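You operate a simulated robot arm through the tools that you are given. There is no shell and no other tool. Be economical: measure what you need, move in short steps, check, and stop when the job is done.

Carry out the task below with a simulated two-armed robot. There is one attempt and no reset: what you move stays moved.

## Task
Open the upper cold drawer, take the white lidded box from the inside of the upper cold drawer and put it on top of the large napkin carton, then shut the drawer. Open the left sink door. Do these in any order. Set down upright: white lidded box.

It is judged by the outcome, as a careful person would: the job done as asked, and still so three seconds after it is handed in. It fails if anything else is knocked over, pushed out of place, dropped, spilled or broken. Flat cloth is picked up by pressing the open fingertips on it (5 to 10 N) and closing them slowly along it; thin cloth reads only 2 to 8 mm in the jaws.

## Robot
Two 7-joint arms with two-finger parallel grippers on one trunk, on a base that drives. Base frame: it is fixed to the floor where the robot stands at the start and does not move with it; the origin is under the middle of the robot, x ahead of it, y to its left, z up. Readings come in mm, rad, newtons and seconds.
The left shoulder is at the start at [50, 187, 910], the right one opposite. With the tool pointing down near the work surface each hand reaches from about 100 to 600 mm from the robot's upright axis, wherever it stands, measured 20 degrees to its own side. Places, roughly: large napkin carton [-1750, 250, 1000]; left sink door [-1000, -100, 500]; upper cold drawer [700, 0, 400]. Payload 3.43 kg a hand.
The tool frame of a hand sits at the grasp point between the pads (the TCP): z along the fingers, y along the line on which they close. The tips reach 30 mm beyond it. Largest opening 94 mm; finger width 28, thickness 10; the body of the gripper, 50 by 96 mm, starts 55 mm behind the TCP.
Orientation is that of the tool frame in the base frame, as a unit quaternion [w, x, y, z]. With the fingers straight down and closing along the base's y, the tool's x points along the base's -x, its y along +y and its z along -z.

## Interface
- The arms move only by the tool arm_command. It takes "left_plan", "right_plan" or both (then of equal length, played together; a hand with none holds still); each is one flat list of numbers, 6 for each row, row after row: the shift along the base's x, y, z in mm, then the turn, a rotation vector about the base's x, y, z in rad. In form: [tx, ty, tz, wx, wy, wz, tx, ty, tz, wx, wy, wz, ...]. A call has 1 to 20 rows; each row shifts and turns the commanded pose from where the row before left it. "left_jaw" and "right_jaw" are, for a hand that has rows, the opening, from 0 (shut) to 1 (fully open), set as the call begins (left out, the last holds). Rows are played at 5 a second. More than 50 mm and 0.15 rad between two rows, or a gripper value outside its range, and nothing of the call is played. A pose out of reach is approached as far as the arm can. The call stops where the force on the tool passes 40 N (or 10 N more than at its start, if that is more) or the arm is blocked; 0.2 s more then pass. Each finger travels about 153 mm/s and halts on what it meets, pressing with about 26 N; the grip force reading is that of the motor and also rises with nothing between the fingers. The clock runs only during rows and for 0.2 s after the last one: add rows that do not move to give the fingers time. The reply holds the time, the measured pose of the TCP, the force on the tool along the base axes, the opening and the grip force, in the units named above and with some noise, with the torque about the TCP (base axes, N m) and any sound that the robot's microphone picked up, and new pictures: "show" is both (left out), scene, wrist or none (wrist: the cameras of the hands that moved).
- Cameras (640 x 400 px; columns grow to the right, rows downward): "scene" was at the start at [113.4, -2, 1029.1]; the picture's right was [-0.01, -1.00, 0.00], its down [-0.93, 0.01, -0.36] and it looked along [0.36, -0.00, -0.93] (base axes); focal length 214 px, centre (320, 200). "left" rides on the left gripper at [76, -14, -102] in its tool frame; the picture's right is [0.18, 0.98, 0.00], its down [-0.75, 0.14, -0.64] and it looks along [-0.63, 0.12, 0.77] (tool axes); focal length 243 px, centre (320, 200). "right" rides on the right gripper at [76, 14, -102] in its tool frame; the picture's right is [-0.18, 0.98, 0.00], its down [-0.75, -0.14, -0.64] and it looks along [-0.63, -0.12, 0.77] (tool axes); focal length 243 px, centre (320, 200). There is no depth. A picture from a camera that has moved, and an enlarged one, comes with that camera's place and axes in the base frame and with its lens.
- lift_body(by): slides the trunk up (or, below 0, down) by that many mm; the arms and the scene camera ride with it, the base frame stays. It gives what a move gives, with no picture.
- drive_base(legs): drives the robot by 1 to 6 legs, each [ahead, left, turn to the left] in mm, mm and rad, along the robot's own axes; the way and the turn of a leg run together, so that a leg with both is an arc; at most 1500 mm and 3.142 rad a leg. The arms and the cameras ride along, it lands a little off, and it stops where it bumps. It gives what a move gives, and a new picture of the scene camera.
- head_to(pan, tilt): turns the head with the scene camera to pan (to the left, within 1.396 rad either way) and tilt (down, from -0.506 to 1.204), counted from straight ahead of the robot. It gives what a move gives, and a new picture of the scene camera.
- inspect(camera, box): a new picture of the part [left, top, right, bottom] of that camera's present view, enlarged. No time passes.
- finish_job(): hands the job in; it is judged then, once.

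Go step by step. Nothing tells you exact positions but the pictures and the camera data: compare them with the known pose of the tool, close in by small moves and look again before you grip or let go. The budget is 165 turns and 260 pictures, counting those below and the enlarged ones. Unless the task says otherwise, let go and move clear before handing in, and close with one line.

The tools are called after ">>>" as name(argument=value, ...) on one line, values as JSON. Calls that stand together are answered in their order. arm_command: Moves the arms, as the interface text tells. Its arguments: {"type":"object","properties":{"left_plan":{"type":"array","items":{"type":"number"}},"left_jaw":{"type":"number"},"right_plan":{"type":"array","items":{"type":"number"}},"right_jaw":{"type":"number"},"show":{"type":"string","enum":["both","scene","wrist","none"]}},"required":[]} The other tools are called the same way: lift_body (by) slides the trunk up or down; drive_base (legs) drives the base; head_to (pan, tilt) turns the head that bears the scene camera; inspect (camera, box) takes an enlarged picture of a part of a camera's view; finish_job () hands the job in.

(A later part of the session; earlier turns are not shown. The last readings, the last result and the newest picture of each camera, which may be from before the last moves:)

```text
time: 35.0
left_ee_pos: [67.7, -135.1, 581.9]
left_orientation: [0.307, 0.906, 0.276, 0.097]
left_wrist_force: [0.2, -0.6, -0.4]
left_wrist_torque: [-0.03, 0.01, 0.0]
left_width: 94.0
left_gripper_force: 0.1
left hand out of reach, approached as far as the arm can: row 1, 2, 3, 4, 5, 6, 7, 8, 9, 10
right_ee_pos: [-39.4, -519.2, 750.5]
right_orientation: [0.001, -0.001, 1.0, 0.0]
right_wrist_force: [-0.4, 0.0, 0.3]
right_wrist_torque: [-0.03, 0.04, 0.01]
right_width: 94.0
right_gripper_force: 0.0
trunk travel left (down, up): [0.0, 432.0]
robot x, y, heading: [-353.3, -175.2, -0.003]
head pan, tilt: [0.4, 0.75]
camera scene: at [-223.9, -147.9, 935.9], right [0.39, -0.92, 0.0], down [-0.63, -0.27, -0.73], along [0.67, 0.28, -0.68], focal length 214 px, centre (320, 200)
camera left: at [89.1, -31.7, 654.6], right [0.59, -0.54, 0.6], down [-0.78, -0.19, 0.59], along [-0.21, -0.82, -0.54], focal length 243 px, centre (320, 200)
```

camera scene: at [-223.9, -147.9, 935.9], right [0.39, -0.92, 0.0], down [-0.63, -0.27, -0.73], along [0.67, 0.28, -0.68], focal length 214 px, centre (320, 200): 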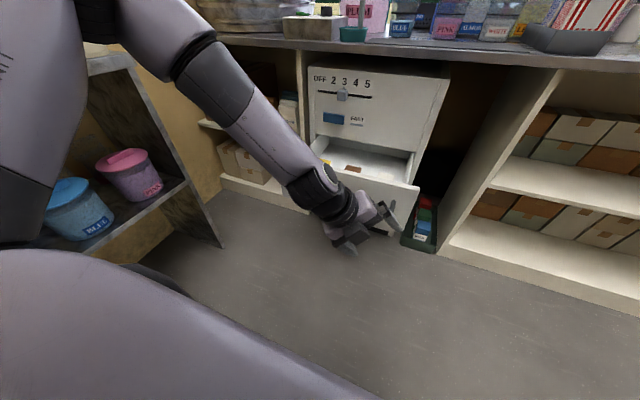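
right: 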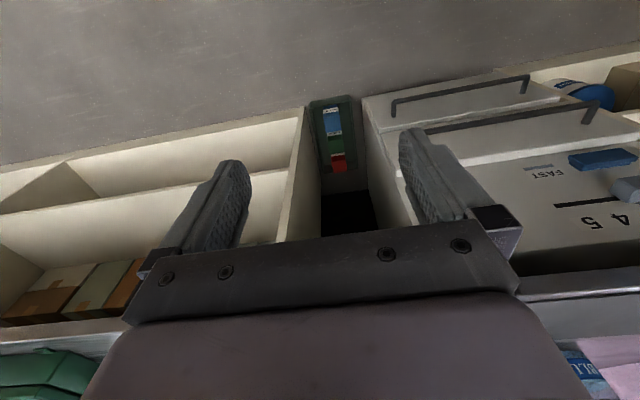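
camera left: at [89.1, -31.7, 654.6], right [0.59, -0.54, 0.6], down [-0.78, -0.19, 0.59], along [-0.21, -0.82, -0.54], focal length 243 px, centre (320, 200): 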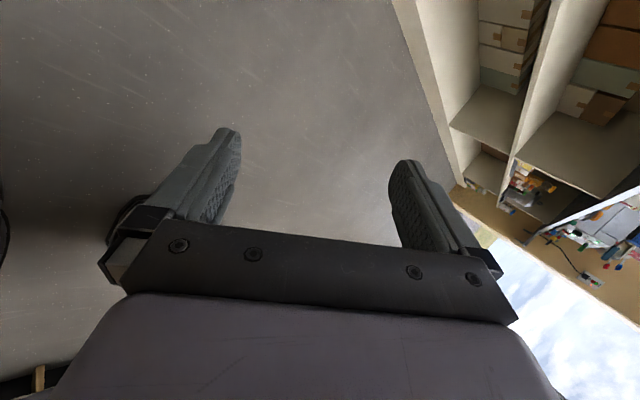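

My yaw went the wrong way and hit wrist limits. I'll unwind it, raising the hand in clear space above the aisle.

>>> arm_command(left_plan=[0, 0, 15, 0, 0, 0.15, 0, 0, 15, 0, 0, 0.15, 0, 0, 15, 0, 0, 0.15, 0, 0, 15, 0, 0, 0.15, 0, 0, 15, 0, 0, 0.15, 0, 0, 15, 0, 0, 0.15, 0, 0, 15, 0, 0, 0.15, 0, 0, 15, 0, 0, 0.15, 0, 0, 0, 0, 0, 0.15, 0, 0, 0, 0, 0, 0.15, 0, 0, 0, 0, 0, 0.15, 0, 0, 0, 0, 0, 0.15, 0, 0, 0, 0, 0, 0.15, 0, 0, 0, 0, 0, 0.15], show="scene")

```text
time: 38.0
left_ee_pos: [69.6, -133.1, 704.4]
left_orientation: [0.076, 0.227, 0.92, 0.311]
left_wrist_force: [0.0, 0.0, -0.2]
left_wrist_torque: [-0.04, 0.0, 0.0]
left_width: 94.0
left_gripper_force: 0.0
right_ee_pos: [-39.9, -520.3, 751.5]
right_orientation: [0.0, 0.0, 1.0, 0.0]
right_wrist_force: [0.7, -0.5, 0.8]
right_wrist_torque: [-0.02, 0.04, -0.02]
right_width: 94.1
right_gripper_force: 0.1
trunk travel left (down, up): [0.0, 432.0]
robot x, y, heading: [-356.4, -177.7, -0.001]
head pan, tilt: [0.4, 0.75]
camera scene: at [-224.0, -147.9, 935.9], right [0.39, -0.92, 0.0], down [-0.63, -0.27, -0.73], along [0.67, 0.28, -0.68], focal length 214 px, centre (320, 200)
```

scene: 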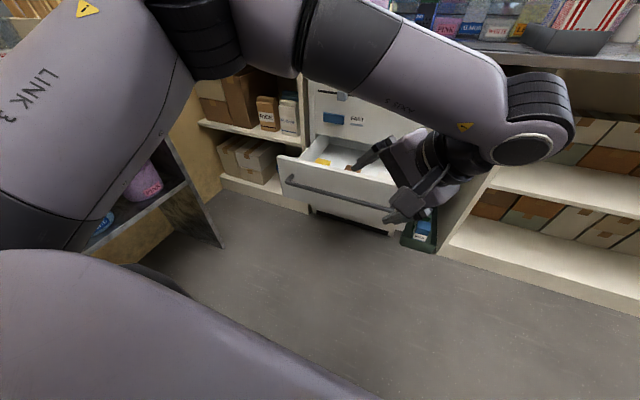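

Now I turn it to exact straight-down.

>>> arm_command(left_plan=[0, 0, 0, -0.1064, 0.026, 0.0777, 0, 0, 0, -0.1064, 0.026, 0.0777, 0, 0, 0, -0.1064, 0.026, 0.0777, 0, 0, 0, -0.1064, 0.026, 0.0777, 0, 0, 0, -0.1064, 0.026, 0.0777, 0, 0, 0, -0.1064, 0.026, 0.0777, 0, 0, 0, 0, 0, 0])

```text
time: 39.6
left_ee_pos: [69.5, -132.9, 702.2]
left_orientation: [0.0, 0.001, 1.0, -0.001]
left_wrist_force: [0.5, 0.7, -0.1]
left_wrist_torque: [-0.05, 0.0, 0.0]
left_width: 94.1
left_gripper_force: 0.1
right_ee_pos: [-40.6, -520.8, 751.0]
right_orientation: [0.0, 0.0, 1.0, 0.0]
right_wrist_force: [0.7, -0.4, 0.7]
right_wrist_torque: [0.02, -0.05, 0.04]
right_width: 94.1
right_gripper_force: 0.1
trunk travel left (down, up): [0.0, 432.0]
robot x, y, heading: [-356.1, -180.4, -0.003]
head pan, tilt: [0.4, 0.75]
camera scene: at [-223.9, -147.9, 935.9], right [0.39, -0.92, 0.0], down [-0.63, -0.27, -0.73], along [0.67, 0.28, -0.68], focal length 214 px, centre (320, 200)
camera left: at [-7.1, -147.2, 805.0], right [-0.18, 0.98, 0.0], down [0.75, 0.14, 0.64], along [0.63, 0.12, -0.77], focal length 243 px, centre (320, 200)
```

scene: 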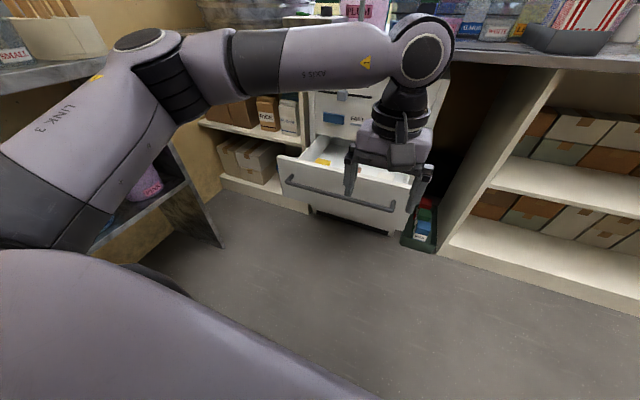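
left: 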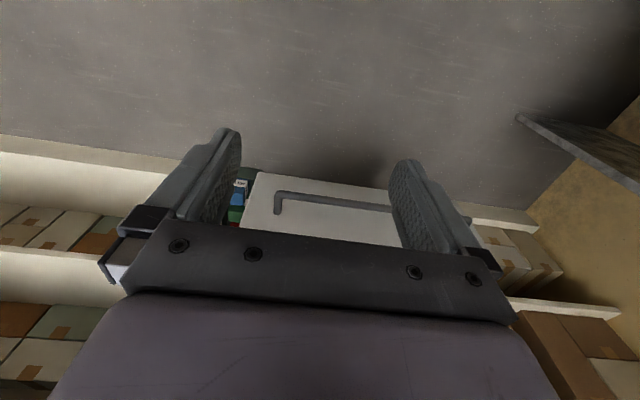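

The hand is straight down. I'll drive forward so that the hand hovers over the drawer.

>>> drive_base(legs=[[190, 0, 0]])

>>> inspect(camera="left", box=[0, 0, 640, 400])

```text
time: 41.1
left_ee_pos: [255.9, -134.7, 703.6]
left_orientation: [0.0, 0.003, 1.0, 0.0]
left_wrist_force: [0.2, -0.5, -0.7]
left_wrist_torque: [0.01, 0.0, -0.03]
left_width: 94.0
left_gripper_force: 0.1
right_ee_pos: [147.0, -520.6, 751.5]
right_orientation: [0.0, 0.0, 1.0, 0.0]
right_wrist_force: [-0.5, 0.4, 0.3]
right_wrist_torque: [-0.06, 0.05, -0.01]
right_width: 94.1
right_gripper_force: 0.0
trunk travel left (down, up): [0.0, 432.0]
robot x, y, heading: [-168.8, -176.9, -0.001]
head pan, tilt: [0.4, 0.75]
camera scene: at [-36.5, -148.1, 935.9], right [0.39, -0.92, 0.0], down [-0.63, -0.27, -0.73], along [0.67, 0.28, -0.68], focal length 214 px, centre (320, 200)
```

scene: 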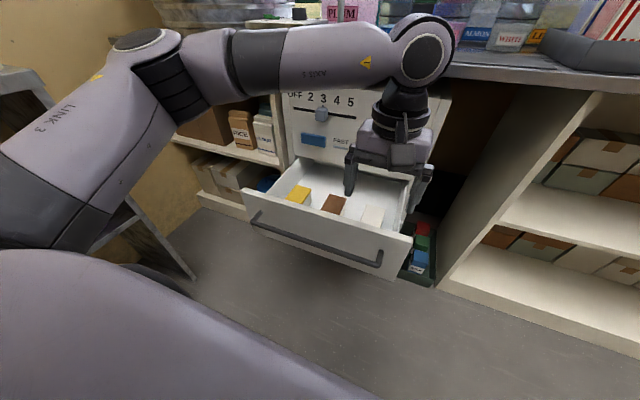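

```text
1.00 times, centred on (320, 200) of left (not enlarged: the box is as wide or as high as the picture)
camera zoom: at [180.2, -147.7, 805.1], right [-0.18, 0.98, 0.0], down [0.75, 0.14, 0.64], along [0.63, 0.12, -0.77], focal length 243 px, centre (320, 200)
```

zoom: 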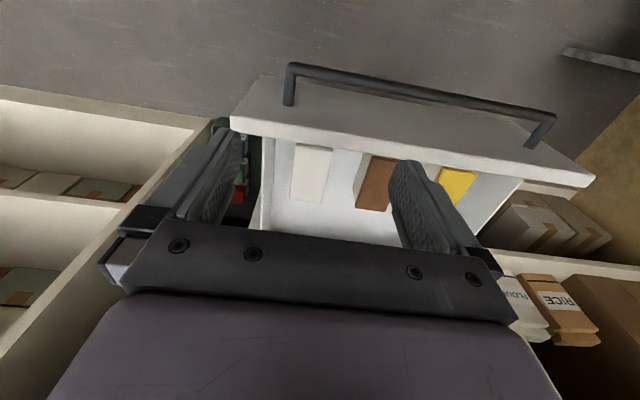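

>>> inspect(camera="left", box=[240, 110, 440, 235])

>>> inspect(camera="scene", box=[240, 150, 440, 275])

```text
3.20 times, centred on (340, 172) of left
camera zoom: at [180.2, -147.7, 805.1], right [-0.18, 0.98, 0.0], down [0.75, 0.14, 0.64], along [0.63, 0.12, -0.77], focal length 776 px, centre (256, 288)
```

zoom: 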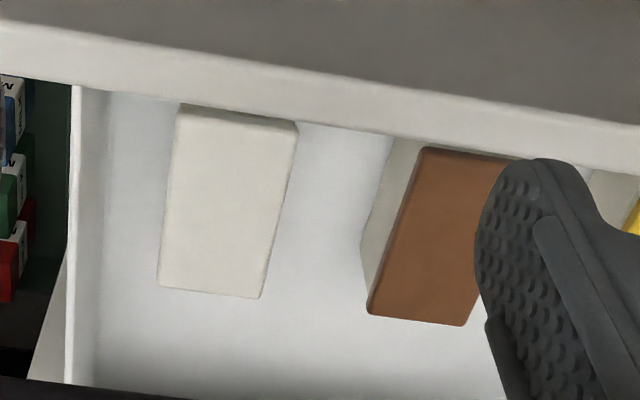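

```text
3.20 times, centred on (340, 212) of scene
camera zoom: at [-36.5, -148.1, 935.9], right [0.39, -0.92, 0.0], down [-0.63, -0.27, -0.73], along [0.67, 0.28, -0.68], focal length 686 px, centre (256, 160)
```

zoom: 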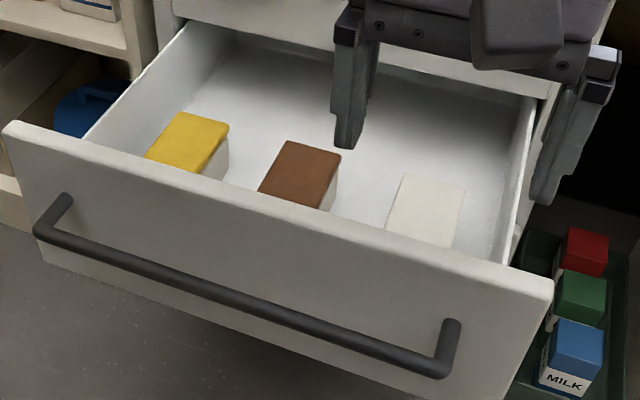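

The white lid spans about x 341–446, y −150…−96, with its top at z≈490. I'll nudge the base 60 mm forward for reach, then bring the left hand above the box.

>>> drive_base(legs=[[60, 0, 0]])

>>> arm_command(left_plan=[22, 3, -20, 0, 0, 0, 22, 3, -20, 0, 0, 0, 22, 3, -20, 0, 0, 0, 22, 3, -20, 0, 0, 0, 0, 0, -20, 0, 0, 0])

```text
time: 42.1
left_ee_pos: [315.9, -132.7, 702.9]
left_orientation: [0.0, 0.003, 1.0, 0.0]
left_wrist_force: [-0.5, -0.3, -0.2]
left_wrist_torque: [0.02, -0.01, -0.02]
left_width: 94.1
left_gripper_force: 0.0
right_ee_pos: [205.7, -519.6, 751.6]
right_orientation: [0.001, 0.0, 1.0, 0.0]
right_wrist_force: [-0.2, 0.7, -0.2]
right_wrist_torque: [-0.02, 0.05, -0.03]
right_width: 93.8
right_gripper_force: 0.0
trunk travel left (down, up): [0.0, 432.0]
robot x, y, heading: [-112.2, -179.3, 0.002]
head pan, tilt: [0.4, 0.75]
camera scene: at [22.8, -148.1, 935.9], right [0.39, -0.92, 0.0], down [-0.63, -0.27, -0.73], along [0.67, 0.28, -0.68], focal length 214 px, centre (320, 200)
```

scene: 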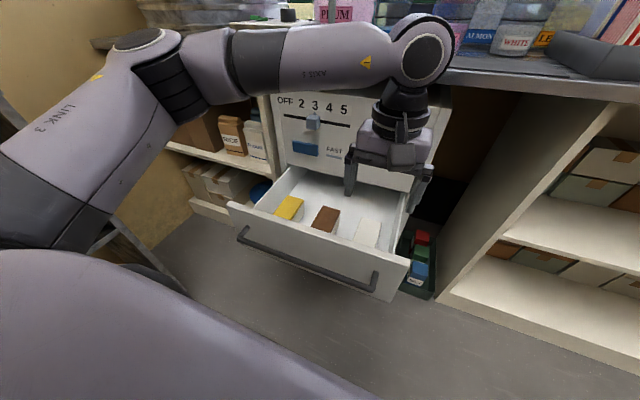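

```text
time: 43.3
left_ee_pos: [403.3, -120.3, 603.3]
left_orientation: [0.001, 0.003, 1.0, 0.001]
left_wrist_force: [0.2, -0.6, -0.1]
left_wrist_torque: [0.04, 0.04, 0.0]
left_width: 93.9
left_gripper_force: 0.2
right_ee_pos: [204.9, -520.3, 751.2]
right_orientation: [0.0, -0.001, 1.0, 0.0]
right_wrist_force: [-0.5, 1.2, -0.5]
right_wrist_torque: [0.0, 0.0, 0.02]
right_width: 94.1
right_gripper_force: 0.1
trunk travel left (down, up): [0.0, 432.0]
robot x, y, heading: [-107.3, -178.2, 0.001]
head pan, tilt: [0.4, 0.75]
camera scene: at [22.9, -148.1, 935.9], right [0.39, -0.92, 0.0], down [-0.63, -0.27, -0.73], along [0.67, 0.28, -0.68], focal length 214 px, centre (320, 200)
camera left: at [327.5, -135.7, 704.9], right [-0.18, 0.98, 0.0], down [0.75, 0.14, 0.64], along [0.63, 0.11, -0.77], focal length 243 px, centre (320, 200)
```

scene: 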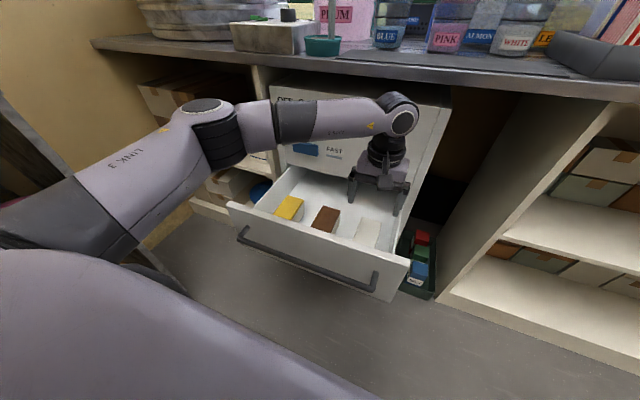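
left: 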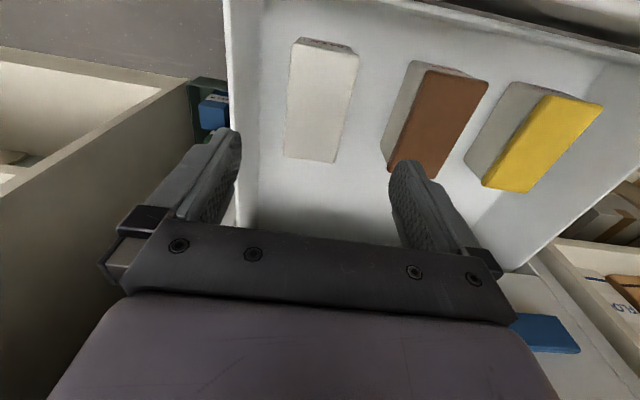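

Refined, the box centre is ≈(412, −123) with its lid top around z≈465. I'll descend partway and check again.

>>> arm_command(left_plan=[4, -1, -25, 0, 0, 0, 4, -2, -25, 0, 0, 0, 0, 0, -22, 0, 0, 0])

```text
time: 44.1
left_ee_pos: [410.6, -123.4, 530.6]
left_orientation: [0.0, 0.003, 1.0, 0.0]
left_wrist_force: [-0.7, -0.1, -0.4]
left_wrist_torque: [-0.02, 0.01, -0.02]
left_width: 94.1
left_gripper_force: 0.1
right_ee_pos: [205.6, -520.7, 751.3]
right_orientation: [0.0, 0.0, 1.0, -0.001]
right_wrist_force: [0.0, -1.2, -0.5]
right_wrist_torque: [0.0, 0.03, 0.01]
right_width: 94.1
right_gripper_force: 0.2
trunk travel left (down, up): [0.0, 432.0]
robot x, y, heading: [-111.5, -177.9, -0.003]
head pan, tilt: [0.4, 0.75]
camera scene: at [22.9, -148.1, 935.9], right [0.39, -0.92, 0.0], down [-0.63, -0.27, -0.73], along [0.67, 0.28, -0.68], focal length 214 px, centre (320, 200)
camera left: at [335.4, -138.2, 632.6], right [-0.18, 0.98, 0.0], down [0.75, 0.14, 0.64], along [0.63, 0.12, -0.77], focal length 243 px, centre (320, 200)
```

scene: 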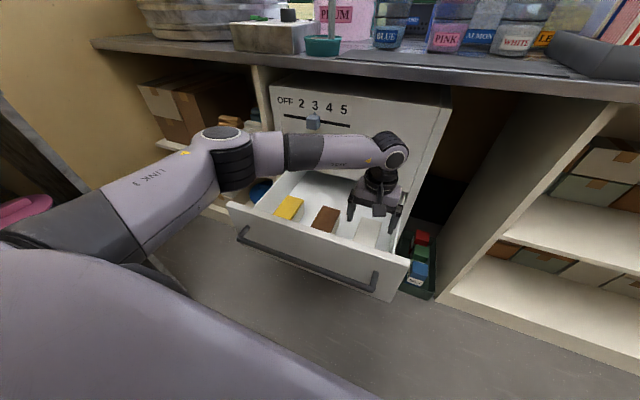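
left: 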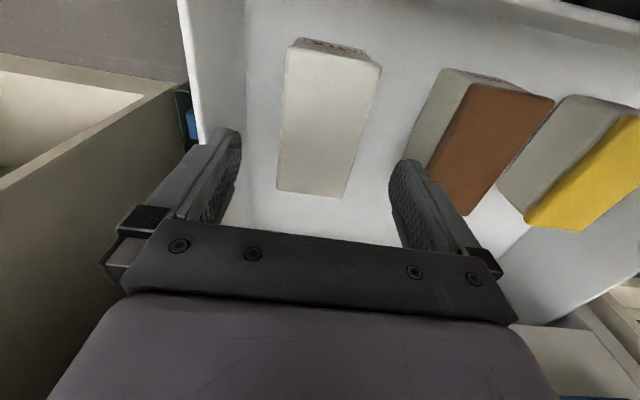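

Lid top confirmed at z≈460, centre (416, −122). I'll descend to straddle it.

>>> arm_command(left_plan=[5, 1, -25, 0, 0, 0, 0, 0, -25, 0, 0, 0, 0, 0, -20, 0, 0, 0, 0, 0, -18, 0, 0, 0])

```text
time: 45.1
left_ee_pos: [416.9, -124.4, 443.7]
left_orientation: [0.001, 0.003, 1.0, 0.0]
left_wrist_force: [-0.8, 0.4, 0.0]
left_wrist_torque: [0.01, 0.0, 0.0]
left_width: 94.2
left_gripper_force: 0.1
right_ee_pos: [205.3, -520.0, 750.5]
right_orientation: [-0.001, 0.0, 1.0, 0.0]
right_wrist_force: [-0.3, -0.6, -0.4]
right_wrist_torque: [-0.02, 0.02, -0.02]
right_width: 93.9
right_gripper_force: 0.0
trunk travel left (down, up): [0.0, 432.0]
robot x, y, heading: [-109.0, -176.4, 0.001]
head pan, tilt: [0.4, 0.75]
camera scene: at [22.9, -148.1, 935.9], right [0.39, -0.92, 0.0], down [-0.63, -0.27, -0.73], along [0.67, 0.28, -0.68], focal length 214 px, centre (320, 200)
camera left: at [340.3, -137.5, 545.1], right [-0.18, 0.98, 0.0], down [0.75, 0.14, 0.64], along [0.63, 0.12, -0.77], focal length 243 px, centre (320, 200)
```

scene: 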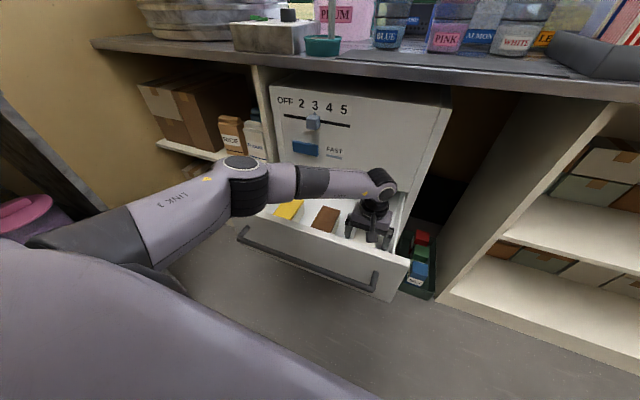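
left: 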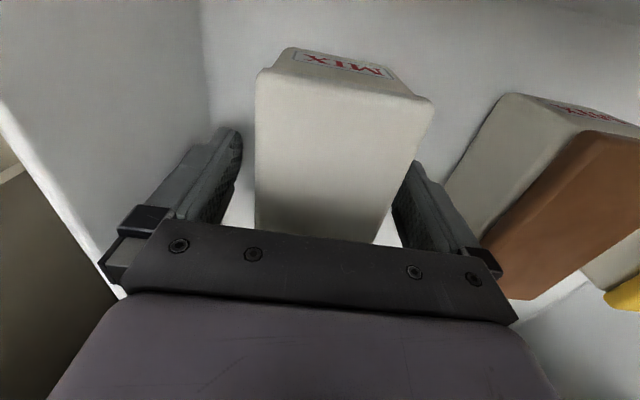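

The box is between the fingers. I'll lower slightly more (14 mm) to hold the body, then close.

>>> arm_command(left_plan=[0, 0, -7, 0, 0, 0, 0, 0, -7, 0, 0, 0], show="none")

>>> arm_command(left_plan=[0, 0, 0, 0, 0, 0, 0, 0, 0, 0, 0, 0, 0, 0, 0, 0, 0, 0], left_jaw=0, show="wrist")

```text
time: 45.7
left_ee_pos: [417.1, -124.3, 429.6]
left_orientation: [0.001, 0.002, 1.0, 0.001]
left_wrist_force: [0.6, -0.4, -0.2]
left_wrist_torque: [-0.01, -0.03, -0.01]
left_width: 94.0
left_gripper_force: 0.1
right_ee_pos: [205.5, -518.8, 750.9]
right_orientation: [0.0, 0.0, 1.0, -0.001]
right_wrist_force: [0.2, 0.4, -0.2]
right_wrist_torque: [0.02, -0.01, -0.01]
right_width: 93.7
right_gripper_force: 0.0
trunk travel left (down, up): [0.0, 432.0]
robot x, y, heading: [-112.2, -178.4, -0.001]
head pan, tilt: [0.4, 0.75]
```

```text
time: 46.5
left_ee_pos: [418.3, -123.6, 429.6]
left_orientation: [0.0, 0.002, 1.0, 0.0]
left_wrist_force: [1.8, 1.4, 0.2]
left_wrist_torque: [-0.07, -0.13, 0.09]
left_width: 66.3
left_gripper_force: 26.0
right_ee_pos: [205.9, -520.5, 751.9]
right_orientation: [0.0, -0.001, 1.0, 0.0]
right_wrist_force: [-1.1, -0.5, -0.4]
right_wrist_torque: [-0.01, 0.02, 0.0]
right_width: 94.0
right_gripper_force: 0.0
trunk travel left (down, up): [0.0, 432.0]
robot x, y, heading: [-111.9, -179.1, 0.003]
head pan, tilt: [0.4, 0.75]
camera left: at [340.7, -137.6, 531.5], right [-0.18, 0.98, 0.0], down [0.75, 0.14, 0.64], along [0.63, 0.12, -0.77], focal length 243 px, centre (320, 200)
```

left: 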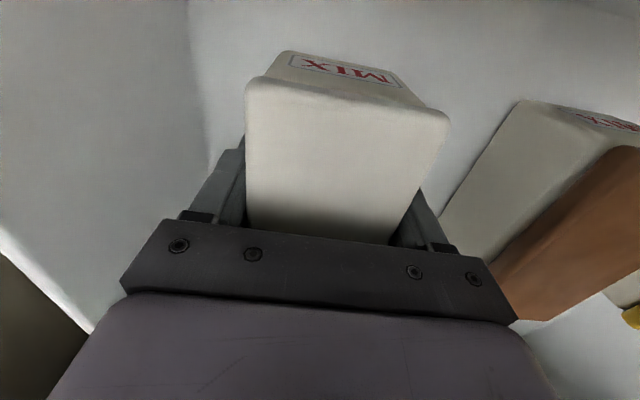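

The box is held at 66 mm. I'll lift it straight up, well clear of the drawer front.

>>> arm_command(left_plan=[0, 0, 15, 0, 0, 0, 0, 0, 25, 0, 0, 0, 0, 0, 30, 0, 0, 0, 0, 0, 30, 0, 0, 0, 0, 0, 30, 0, 0, 0, 0, 0, 30, 0, 0, 0, 0, 0, 30, 0, 0, 0, 0, 0, 30, 0, 0, 0])

```text
time: 48.3
left_ee_pos: [416.7, -123.0, 649.4]
left_orientation: [0.0, 0.003, 1.0, 0.0]
left_wrist_force: [-0.5, -0.6, -4.3]
left_wrist_torque: [0.01, 0.0, 0.0]
left_width: 61.9
left_gripper_force: 26.3
right_ee_pos: [205.9, -519.9, 751.4]
right_orientation: [0.0, 0.0, 1.0, 0.0]
right_wrist_force: [-0.1, 0.0, 0.2]
right_wrist_torque: [0.01, 0.03, 0.0]
right_width: 93.8
right_gripper_force: 0.1
trunk travel left (down, up): [0.0, 432.0]
robot x, y, heading: [-110.8, -180.0, 0.003]
head pan, tilt: [0.4, 0.75]
camera scene: at [23.2, -148.0, 935.8], right [0.39, -0.92, 0.0], down [-0.63, -0.27, -0.73], along [0.67, 0.28, -0.68], focal length 214 px, centre (320, 200)
camera left: at [340.9, -137.3, 750.3], right [-0.18, 0.98, 0.0], down [0.75, 0.14, 0.64], along [0.63, 0.12, -0.77], focal length 243 px, centre (320, 200)
```

scene: 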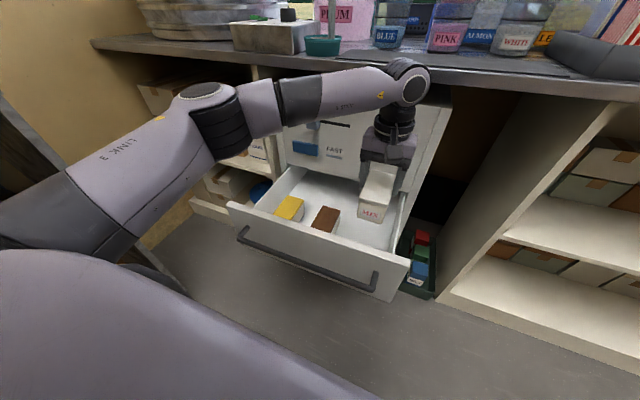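
left: 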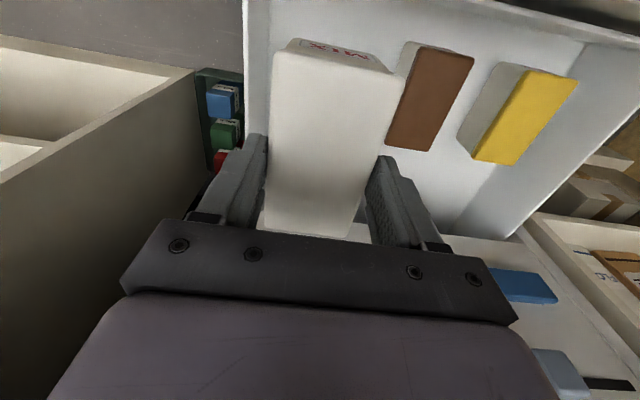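

The grip width changed from 66 to 62, so the box may have slipped. I'll look closely.

>>> inspect(camera="scene", box=[300, 110, 460, 240])

>>> inspect(camera="left", box=[200, 0, 460, 250])

```text
3.08 times, centred on (380, 175) of scene
camera zoom: at [23.2, -148.0, 935.8], right [0.39, -0.92, 0.0], down [-0.63, -0.27, -0.73], along [0.67, 0.28, -0.68], focal length 660 px, centre (135, 277)
```

zoom: 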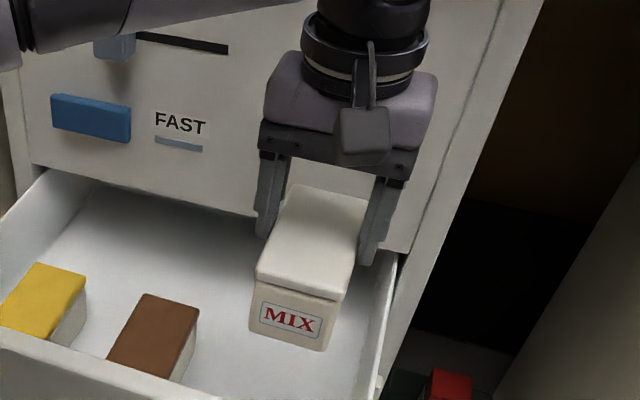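

```text
1.60 times, centred on (330, 125) of left
camera zoom: at [340.9, -137.3, 750.3], right [-0.18, 0.98, 0.0], down [0.75, 0.14, 0.64], along [0.63, 0.12, -0.77], focal length 388 px, centre (304, 320)
```

zoom: 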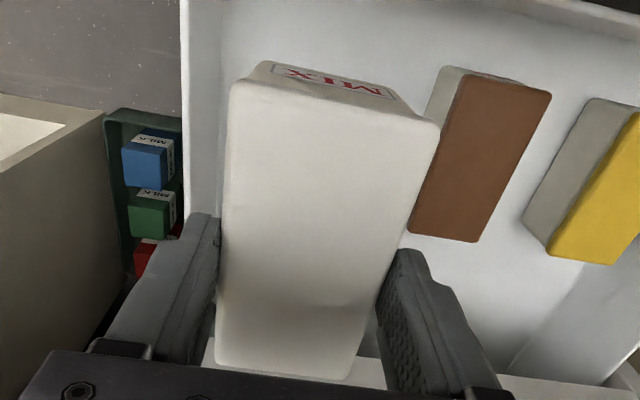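

The box has slipped and is held only by the lid's top edge with the fingertips. I'll lower it back onto the drawer floor before regripping deeper.

>>> arm_command(left_plan=[0, 0, -15, 0, 0, 0, 0, 0, -20, 0, 0, 0, 0, 0, -20, 0, 0, 0, 0, 0, -20, 0, 0, 0, 0, 0, -20, 0, 0, 0, 0, 0, -20, 0, 0, 0, 0, 0, -20, 0, 0, 0, 0, 0, -15, 0, 0, 0, 0, 0, -10, 0, 0, 0])

```text
time: 50.3
left_ee_pos: [416.4, -122.7, 488.4]
left_orientation: [-0.001, 0.002, 1.0, 0.0]
left_wrist_force: [-0.1, -0.7, -4.0]
left_wrist_torque: [0.02, 0.01, 0.01]
left_width: 61.6
left_gripper_force: 26.1
right_ee_pos: [206.6, -520.1, 750.9]
right_orientation: [0.0, 0.0, 1.0, 0.0]
right_wrist_force: [0.2, -0.3, 0.0]
right_wrist_torque: [0.0, -0.04, 0.01]
right_width: 94.2
right_gripper_force: 0.0
trunk travel left (down, up): [0.0, 432.0]
robot x, y, heading: [-110.6, -178.0, 0.001]
head pan, tilt: [0.4, 0.75]
camera scene: at [23.1, -148.0, 935.8], right [0.39, -0.92, 0.0], down [-0.63, -0.27, -0.73], along [0.67, 0.28, -0.68], focal length 214 px, centre (320, 200)
camera left: at [341.0, -137.4, 590.3], right [-0.18, 0.98, 0.0], down [0.75, 0.14, 0.64], along [0.63, 0.12, -0.77], focal length 243 px, centre (320, 200)
```

scene: 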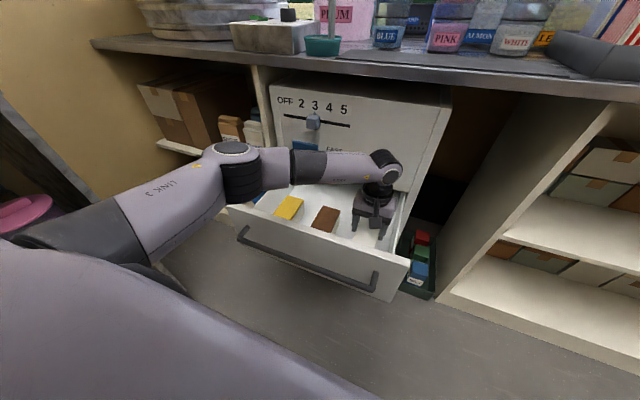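
left: 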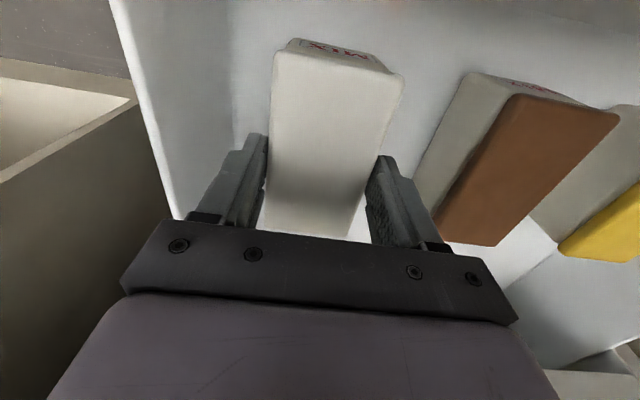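

It's still held. I'll lower gently until it touches the floor.

>>> arm_command(left_plan=[0, 0, -5, 0, 0, 0, 0, 0, -5, 0, 0, 0, 0, 0, -4, 0, 0, 0], show="none")

>>> arm_command(left_plan=[0, 0, -3, 0, 0, 0, 0, 0, -3, 0, 0, 0], show="wrist")

```text
time: 51.1
left_ee_pos: [419.0, -123.2, 480.3]
left_orientation: [0.005, 0.002, 1.0, -0.001]
left_wrist_force: [1.0, 4.1, 24.0]
left_wrist_torque: [0.22, -0.08, -0.14]
left_width: 61.6
left_gripper_force: 26.5
right_ee_pos: [204.4, -520.5, 752.3]
right_orientation: [0.001, 0.0, 1.0, 0.0]
right_wrist_force: [0.9, 0.0, -0.8]
right_wrist_torque: [-0.02, -0.01, 0.02]
right_width: 93.9
right_gripper_force: 0.0
trunk travel left (down, up): [0.0, 432.0]
robot x, y, heading: [-109.9, -175.8, -0.001]
head pan, tilt: [0.4, 0.75]
```

```text
time: 51.7
left_ee_pos: [418.2, -123.8, 470.8]
left_orientation: [0.003, 0.002, 1.0, 0.001]
left_wrist_force: [-1.1, 2.7, 24.0]
left_wrist_torque: [0.08, 0.04, 0.06]
left_width: 61.9
left_gripper_force: 25.9
right_ee_pos: [205.2, -519.8, 750.7]
right_orientation: [0.001, -0.001, 1.0, -0.001]
right_wrist_force: [0.4, 1.2, -0.5]
right_wrist_torque: [0.0, -0.02, -0.02]
right_width: 93.7
right_gripper_force: 0.1
trunk travel left (down, up): [0.0, 432.0]
robot x, y, heading: [-111.2, -175.5, 0.006]
head pan, tilt: [0.4, 0.75]
camera left: at [340.3, -137.9, 573.4], right [-0.18, 0.98, 0.0], down [0.75, 0.14, 0.65], along [0.64, 0.11, -0.76], focal length 243 px, centre (320, 200)
```

left: 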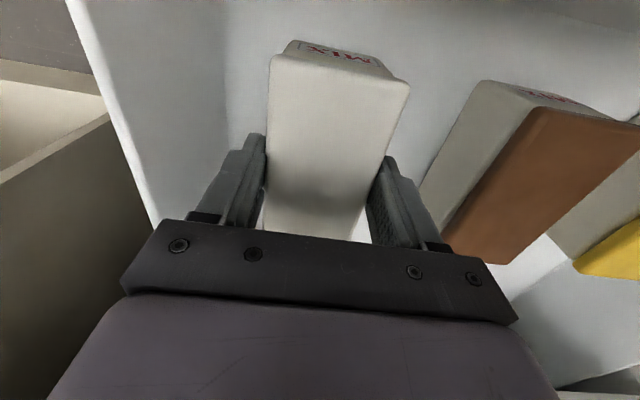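

The box rests on the floor again. I'll open, go deeper, re-close with more settle time, and lift slowly.

>>> arm_command(left_plan=[0, 0, 0, 0, 0, 0, 0, 0, 0, 0, 0, 0, 0, 0, -15, 0, 0, 0, 0, 0, -15, 0, 0, 0, 0, 0, -14, 0, 0, 0], left_jaw=1, show="wrist")

```text
time: 52.9
left_ee_pos: [417.5, -123.8, 428.9]
left_orientation: [0.002, 0.003, 1.0, -0.001]
left_wrist_force: [-0.9, -0.1, 14.6]
left_wrist_torque: [0.7, 0.23, 0.03]
left_width: 94.2
left_gripper_force: 0.0
right_ee_pos: [205.8, -519.2, 750.7]
right_orientation: [0.001, 0.0, 1.0, 0.0]
right_wrist_force: [-1.5, 0.5, 0.0]
right_wrist_torque: [-0.02, 0.03, -0.01]
right_width: 93.9
right_gripper_force: 0.1
trunk travel left (down, up): [0.0, 432.0]
robot x, y, heading: [-111.7, -175.7, -0.004]
head pan, tilt: [0.4, 0.75]
camera left: at [341.2, -138.3, 529.4], right [-0.18, 0.98, 0.0], down [0.75, 0.14, 0.65], along [0.64, 0.11, -0.76], focal length 243 px, centre (320, 200)
```

left: 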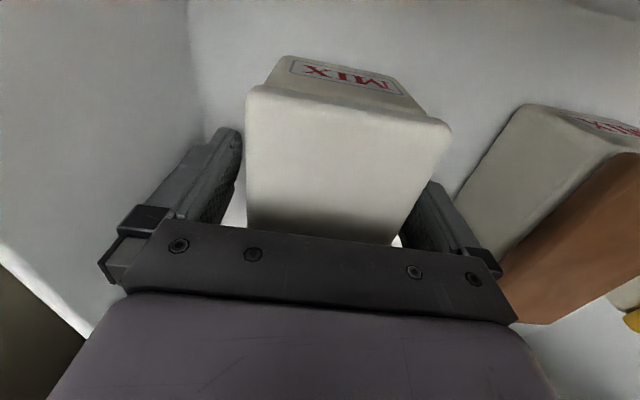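

The fingertips touched the floor at z≈399, and the lower part flares to 66 mm, which squeezes the box out. The 62 mm upper band held firmly, so I'll grip that band with about 20 mm engagement.

>>> arm_command(left_plan=[0, 0, 19, 0, 0, 0, 0, 0, 19, 0, 0, 0], left_jaw=1, show="none")

>>> arm_command(left_plan=[0, 0, 0, 0, 0, 0, 0, 0, 0, 0, 0, 0, 0, 0, 0, 0, 0, 0, 0, 0, 0, 0, 0, 0], left_jaw=0, show="wrist")

```text
time: 53.5
left_ee_pos: [417.1, -123.7, 464.7]
left_orientation: [0.0, 0.003, 1.0, -0.001]
left_wrist_force: [-0.1, 0.4, -0.2]
left_wrist_torque: [0.01, 0.03, 0.04]
left_width: 94.1
left_gripper_force: 0.0
right_ee_pos: [205.7, -521.0, 751.0]
right_orientation: [0.0, 0.0, 1.0, -0.001]
right_wrist_force: [-0.6, -0.3, -0.8]
right_wrist_torque: [-0.01, -0.01, 0.01]
right_width: 93.8
right_gripper_force: 0.1
trunk travel left (down, up): [0.0, 432.0]
robot x, y, heading: [-109.4, -177.2, -0.001]
head pan, tilt: [0.4, 0.75]
```

```text
time: 54.5
left_ee_pos: [416.7, -123.1, 464.1]
left_orientation: [0.0, 0.002, 1.0, 0.0]
left_wrist_force: [-1.2, -1.4, 0.0]
left_wrist_torque: [-0.12, 0.14, -0.04]
left_width: 66.5
left_gripper_force: 25.9
right_ee_pos: [206.1, -520.2, 751.5]
right_orientation: [0.001, 0.0, 1.0, 0.0]
right_wrist_force: [-0.2, 0.4, -1.2]
right_wrist_torque: [-0.02, -0.01, 0.03]
right_width: 94.0
right_gripper_force: 0.1
trunk travel left (down, up): [0.0, 432.0]
robot x, y, heading: [-113.4, -176.1, -0.005]
head pan, tilt: [0.4, 0.75]
camera left: at [340.7, -137.8, 565.8], right [-0.18, 0.98, 0.0], down [0.75, 0.14, 0.64], along [0.63, 0.11, -0.77], focal length 243 px, centre (320, 200)
```

left: 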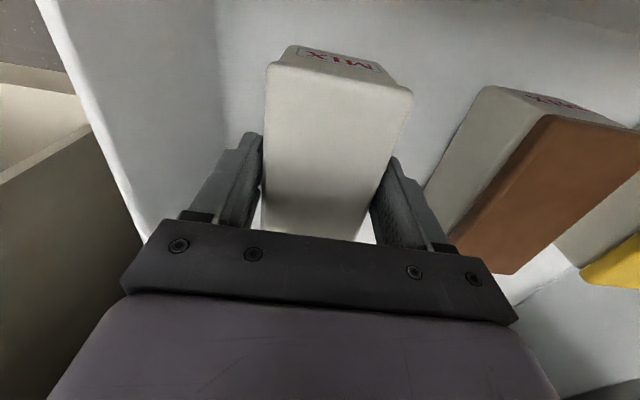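

Width reads 66.5 again. I'll lift slowly a little and watch whether it slips.

>>> arm_command(left_plan=[0, 0, 4, 0, 0, 0, 0, 0, 4, 0, 0, 0, 0, 0, 4, 0, 0, 0, 0, 0, 4, 0, 0, 0, 0, 0, 4, 0, 0, 0, 0, 0, 0, 0, 0, 0], show="wrist")

```text
time: 55.9
left_ee_pos: [418.1, -123.1, 484.2]
left_orientation: [0.0, 0.003, 1.0, 0.0]
left_wrist_force: [-0.8, 0.3, -4.1]
left_wrist_torque: [0.02, -0.01, 0.03]
left_width: 66.4
left_gripper_force: 25.7
right_ee_pos: [205.9, -520.8, 750.9]
right_orientation: [-0.001, 0.0, 1.0, 0.0]
right_wrist_force: [-0.2, -0.1, -0.4]
right_wrist_torque: [-0.01, -0.02, 0.01]
right_width: 94.0
right_gripper_force: 0.1
trunk travel left (down, up): [0.0, 432.0]
robot x, y, heading: [-111.7, -177.4, 0.0]
head pan, tilt: [0.4, 0.75]
camera left: at [340.8, -137.7, 585.3], right [-0.18, 0.98, 0.0], down [0.75, 0.14, 0.64], along [0.63, 0.12, -0.77], focal length 243 px, centre (320, 200)
```

left: 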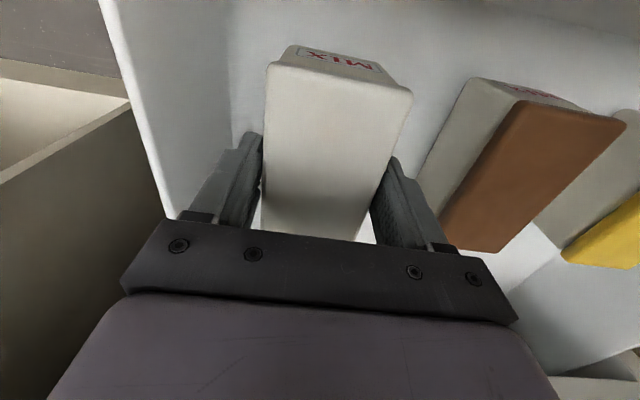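

It holds with no slip and the full weight is carried. I'll keep lifting gently.

>>> arm_command(left_plan=[0, 0, 8, 0, 0, 0, 0, 0, 10, 0, 0, 0, 0, 0, 12, 0, 0, 0, 0, 0, 15, 0, 0, 0, 0, 0, 15, 0, 0, 0, 0, 0, 15, 0, 0, 0, 0, 0, 15, 0, 0, 0, 0, 0, 15, 0, 0, 0, 0, 0, 15, 0, 0, 0, 0, 0, 15, 0, 0, 0, 0, 0, 15, 0, 0, 0, 0, 0, 15, 0, 0, 0, 0, 0, 15, 0, 0, 0, 0, 0, 10, 0, 0, 0])

```text
time: 58.9
left_ee_pos: [416.8, -124.0, 673.1]
left_orientation: [0.0, 0.002, 1.0, 0.0]
left_wrist_force: [0.2, 0.5, -3.9]
left_wrist_torque: [0.01, 0.05, 0.01]
left_width: 66.4
left_gripper_force: 26.1
right_ee_pos: [205.2, -520.5, 750.4]
right_orientation: [-0.001, 0.0, 1.0, 0.0]
right_wrist_force: [0.0, 0.3, 0.5]
right_wrist_torque: [0.01, -0.01, 0.03]
right_width: 94.1
right_gripper_force: 0.1
trunk travel left (down, up): [0.0, 432.0]
robot x, y, heading: [-111.2, -181.3, -0.003]
head pan, tilt: [0.4, 0.75]
camera scene: at [23.1, -148.0, 935.8], right [0.39, -0.92, 0.0], down [-0.63, -0.27, -0.73], along [0.67, 0.28, -0.68], focal length 214 px, centre (320, 200)
camera left: at [340.3, -138.0, 774.9], right [-0.18, 0.98, 0.0], down [0.75, 0.14, 0.64], along [0.63, 0.11, -0.77], focal length 243 px, centre (320, 200)
```

scene: 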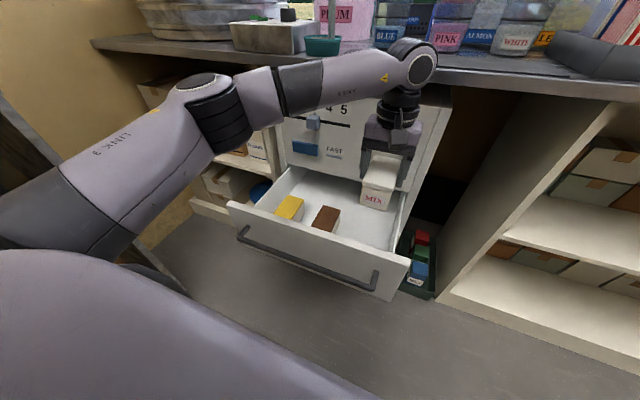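
left: 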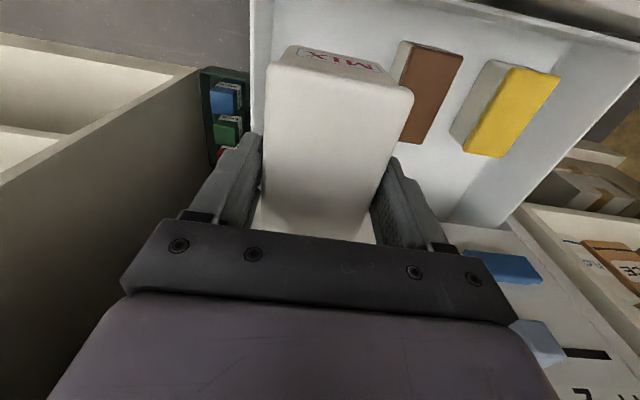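

The box is secure. I'll back away from the drawer, tuck the held box in, and then use the right fist to push the drawer shut.

>>> drive_base(legs=[[-260, 0, 0]])

>>> arm_command(left_plan=[-15, 8, 4, 0, 0, 0, -20, 10, 4, 0, 0, 0, -20, 10, 4, 0, 0, 0, -20, 10, 4, 0, 0, 0, -20, 10, 4, 0, 0, 0, -20, 10, 4, 0, 0, 0, -20, 10, 4, 0, 0, 0, -20, 10, 4, 0, 0, 0, -20, 10, 4, 0, 0, 0, -15, 8, 4, 0, 0, 0], right_plan=[10, 20, -10, 0, 0, 0, 10, 20, -20, 0, 0, 0, 10, 20, -25, 0, 0, 0, 10, 20, -25, 0, 0, 0, 10, 20, -25, 0, 0, 0, 10, 20, -25, 0, 0, 0, 10, 20, -25, 0, 0, 0, 10, 20, -25, 0, 0, 0, 10, 20, -25, 0, 0, 0, 10, 20, -25, 0, 0, 0], right_jaw=0)

```text
time: 60.8
left_ee_pos: [155.4, -122.6, 672.4]
left_orientation: [0.0, 0.002, 1.0, 0.0]
left_wrist_force: [-0.1, 0.1, -3.5]
left_wrist_torque: [0.02, 0.03, 0.01]
left_width: 66.1
left_gripper_force: 26.6
right_ee_pos: [-55.7, -519.9, 750.9]
right_orientation: [0.0, 0.0, 1.0, -0.001]
right_wrist_force: [-0.9, -0.4, -0.2]
right_wrist_torque: [-0.01, 0.0, 0.02]
right_width: 93.6
right_gripper_force: 0.0
trunk travel left (down, up): [0.0, 432.0]
robot x, y, heading: [-374.3, -178.2, 0.004]
head pan, tilt: [0.4, 0.75]
camera scene: at [-238.2, -148.0, 935.8], right [0.39, -0.92, 0.0], down [-0.63, -0.27, -0.73], along [0.67, 0.28, -0.68], focal length 214 px, centre (320, 200)
```

scene: 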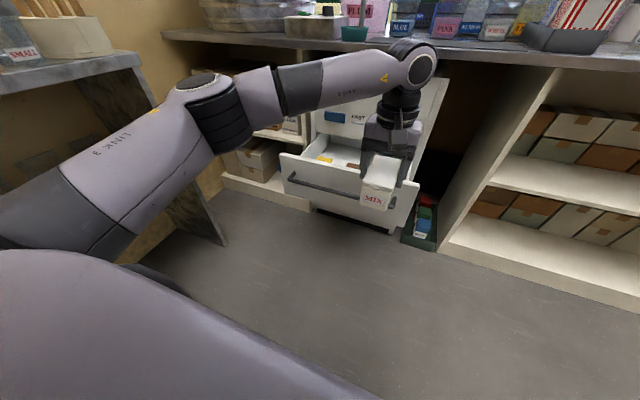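

```text
time: 63.0
left_ee_pos: [-36.1, -26.8, 713.0]
left_orientation: [0.0, 0.003, 1.0, 0.0]
left_wrist_force: [-0.4, -0.2, -3.7]
left_wrist_torque: [0.03, -0.04, -0.01]
left_width: 66.1
left_gripper_force: 25.8
right_ee_pos: [28.3, -353.7, 542.9]
right_orientation: [0.001, 0.0, 1.0, 0.0]
right_wrist_force: [-0.4, 0.1, -0.1]
right_wrist_torque: [0.02, 0.01, 0.0]
right_width: 0.2
right_gripper_force: 25.6
right hand out of reach, approached as far as the arm can: row 9, 10
trunk travel left (down, up): [0.0, 432.0]
robot x, y, heading: [-371.0, -179.4, 0.004]
head pan, tilt: [0.4, 0.75]
camera scene: at [-238.3, -148.0, 935.8], right [0.39, -0.92, 0.0], down [-0.63, -0.27, -0.73], along [0.67, 0.28, -0.68], focal length 214 px, centre (320, 200)
camera right: at [-47.5, -340.4, 643.7], right [0.18, 0.98, 0.0], down [0.75, -0.14, 0.64], along [0.63, -0.12, -0.77], focal length 243 px, centre (320, 200)
camera left: at [-111.4, -41.4, 814.7], right [-0.18, 0.98, 0.0], down [0.75, 0.14, 0.64], along [0.63, 0.12, -0.77], focal length 243 px, centre (320, 200)
```

scene: 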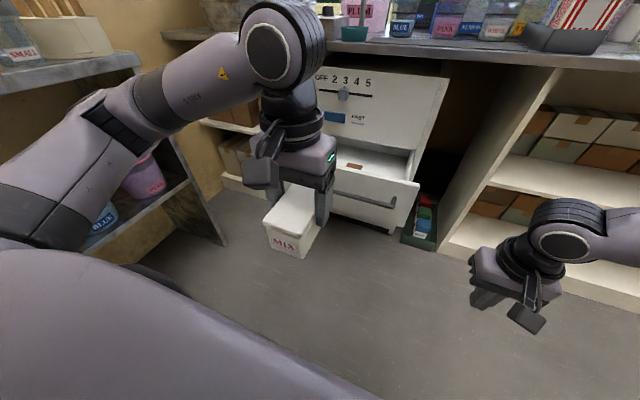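
right: 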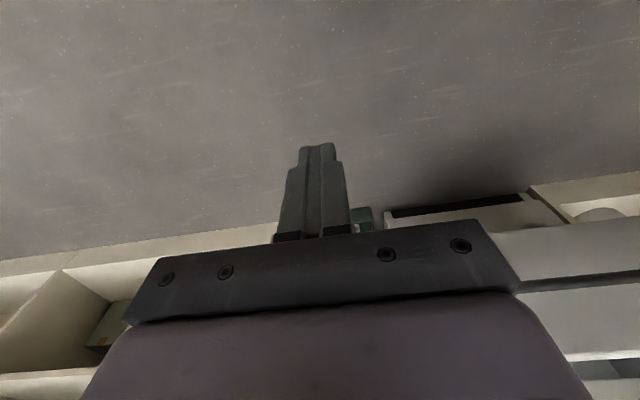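
left: 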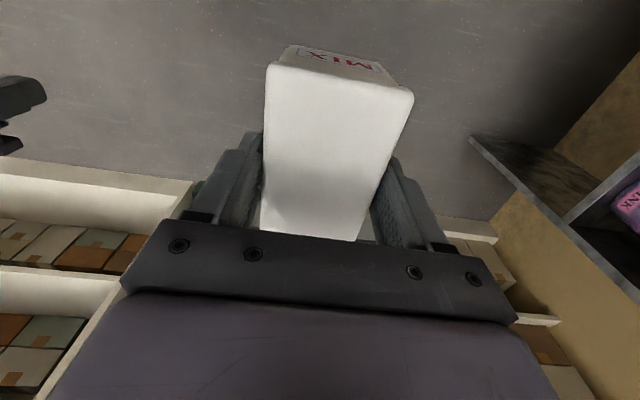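

Now I'll bring the right fist further forward, inward and lower to bar height.

>>> arm_command(right_plan=[20, 15, 0, 0, 0, 0, 20, 15, 0, 0, 0, 0, 20, 15, 0, 0, 0, 0, 20, 15, -10, 0, 0, 0, 15, 10, -15, 0, 0, 0, 0, 0, -15, 0, 0, 0], show="scene")

```text
time: 64.4
left_ee_pos: [-34.9, -26.6, 713.2]
left_orientation: [-0.001, 0.002, 1.0, 0.001]
left_wrist_force: [-0.4, -0.7, -4.0]
left_wrist_torque: [-0.02, -0.01, 0.03]
left_width: 66.3
left_gripper_force: 25.8
right_ee_pos: [63.8, -369.4, 552.2]
right_orientation: [0.001, 0.0, 1.0, 0.001]
right_wrist_force: [-0.3, 1.2, -1.1]
right_wrist_torque: [-0.01, -0.01, 0.02]
right_width: 0.0
right_gripper_force: 25.7
right hand out of reach, approached as far as the arm can: row 1, 2, 3, 4, 5, 6
trunk travel left (down, up): [0.0, 432.0]
robot x, y, heading: [-371.0, -180.8, 0.002]
head pan, tilt: [0.4, 0.75]
camera scene: at [-238.3, -147.9, 935.8], right [0.39, -0.92, 0.0], down [-0.63, -0.27, -0.73], along [0.67, 0.28, -0.68], focal length 214 px, centre (320, 200)
```

scene: 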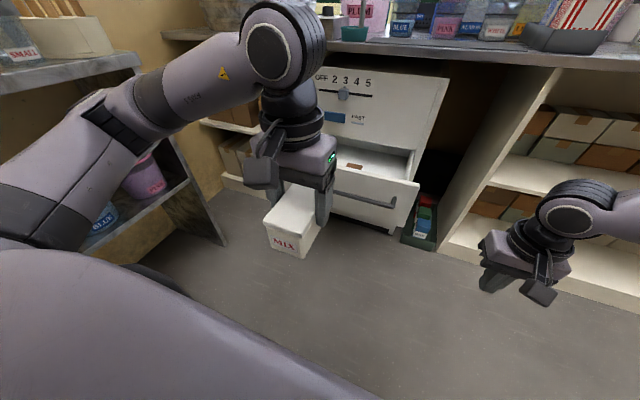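

The right arm can't go lower straight-down, and its wrist would meet the counter edge (x≈503, z≈822). I'll pitch the right fist forward so it can poke the drawer front from further back.

>>> arm_command(right_plan=[0, 0, 12, 0, -0.13, 0, 0, 0, 12, 0, -0.13, 0, 0, 0, 12, 0, -0.13, 0, 0, 0, 12, 0, -0.13, 0, 0, 0, 12, 0, -0.13, 0, 0, 0, 0, 0, -0.13, 0, 0, 0, 0, 0, -0.13, 0, 0, 0, 0, 0, -0.13, 0, 0, 0, 0, 0, -0.13, 0], show="scene")

```text
time: 66.4
left_ee_pos: [-35.3, -26.9, 712.4]
left_orientation: [0.0, 0.003, 1.0, 0.0]
left_wrist_force: [0.4, -0.1, -3.8]
left_wrist_torque: [-0.02, -0.02, -0.02]
left_width: 66.6
left_gripper_force: 26.3
right_ee_pos: [61.9, -370.1, 611.4]
right_orientation: [0.554, 0.0, 0.833, 0.001]
right_wrist_force: [-0.4, 0.3, 0.5]
right_wrist_torque: [0.02, 0.0, 0.0]
right_width: 0.1
right_gripper_force: 26.4
trunk travel left (down, up): [0.0, 432.0]
robot x, y, heading: [-371.9, -179.2, 0.004]
head pan, tilt: [0.4, 0.75]
camera scene: at [-238.3, -147.9, 935.9], right [0.39, -0.92, 0.0], down [-0.63, -0.27, -0.73], along [0.67, 0.28, -0.68], focal length 214 px, centre (320, 200)
```

scene: 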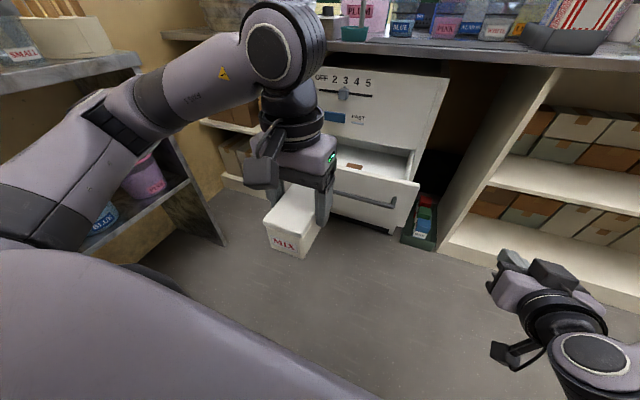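

>>> arm_command(right_plan=[0, 15, -16, 0, 0, 0, 0, 15, -16, 0, 0, 0, 0, 15, -16, 0, 0, 0, 0, 15, -16, 0, 0, 0, 0, 0, 0, 0, 0, 0], show="none")

```text
time: 67.6
left_ee_pos: [-35.4, -27.9, 712.3]
left_orientation: [0.001, 0.003, 1.0, 0.001]
left_wrist_force: [-1.5, -0.7, -4.3]
left_wrist_torque: [0.01, 0.02, -0.01]
left_width: 66.3
left_gripper_force: 25.9
right_ee_pos: [66.4, -367.4, 605.9]
right_orientation: [0.551, 0.0, 0.834, 0.0]
right_wrist_force: [0.7, 0.8, -0.1]
right_wrist_torque: [0.01, -0.03, 0.0]
right_width: 0.2
right_gripper_force: 26.5
right hand out of reach, approached as far as the arm can: row 1, 2, 3, 4
trunk travel left (down, up): [0.0, 432.0]
robot x, y, heading: [-373.8, -176.8, -0.002]
head pan, tilt: [0.4, 0.75]
```

>>> arm_command(right_plan=[20, 0, 0, 0, 0.12, 0, 20, 0, 0, 0, 0.12, 0, 20, 0, -10, 0, 0.12, 0, 20, 0, -15, 0, 0, 0, 20, 0, -15, 0, 0, 0, 0, 0, -15, 0, 0, 0], show="scene")

```text
time: 69.0
left_ee_pos: [-35.0, -27.0, 712.9]
left_orientation: [0.001, 0.003, 1.0, 0.0]
left_wrist_force: [0.0, -0.5, -3.5]
left_wrist_torque: [-0.03, -0.01, -0.01]
left_width: 66.4
left_gripper_force: 25.8
right_ee_pos: [160.1, -380.0, 562.3]
right_orientation: [0.394, -0.001, 0.919, 0.001]
right_wrist_force: [0.1, 1.2, 0.3]
right_wrist_torque: [0.01, 0.04, 0.02]
right_width: 0.0
right_gripper_force: 25.6
right hand out of reach, approached as far as the arm can: row 5, 6
trunk travel left (down, up): [0.0, 432.0]
robot x, y, heading: [-368.1, -179.0, -0.001]
head pan, tilt: [0.4, 0.75]
camera scene: at [-238.3, -147.9, 935.8], right [0.39, -0.92, 0.0], down [-0.63, -0.27, -0.73], along [0.67, 0.28, -0.68], focal length 214 px, centre (320, 200)
```

scene: 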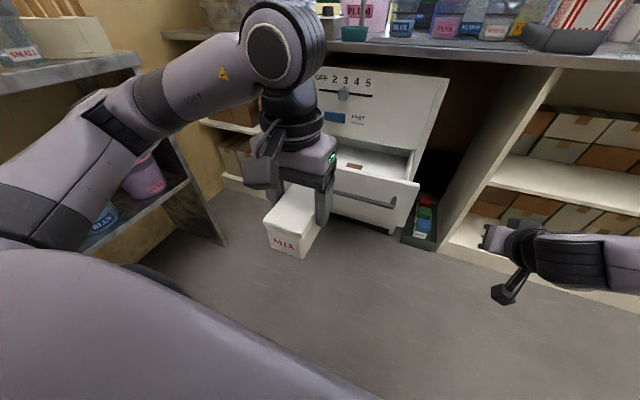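

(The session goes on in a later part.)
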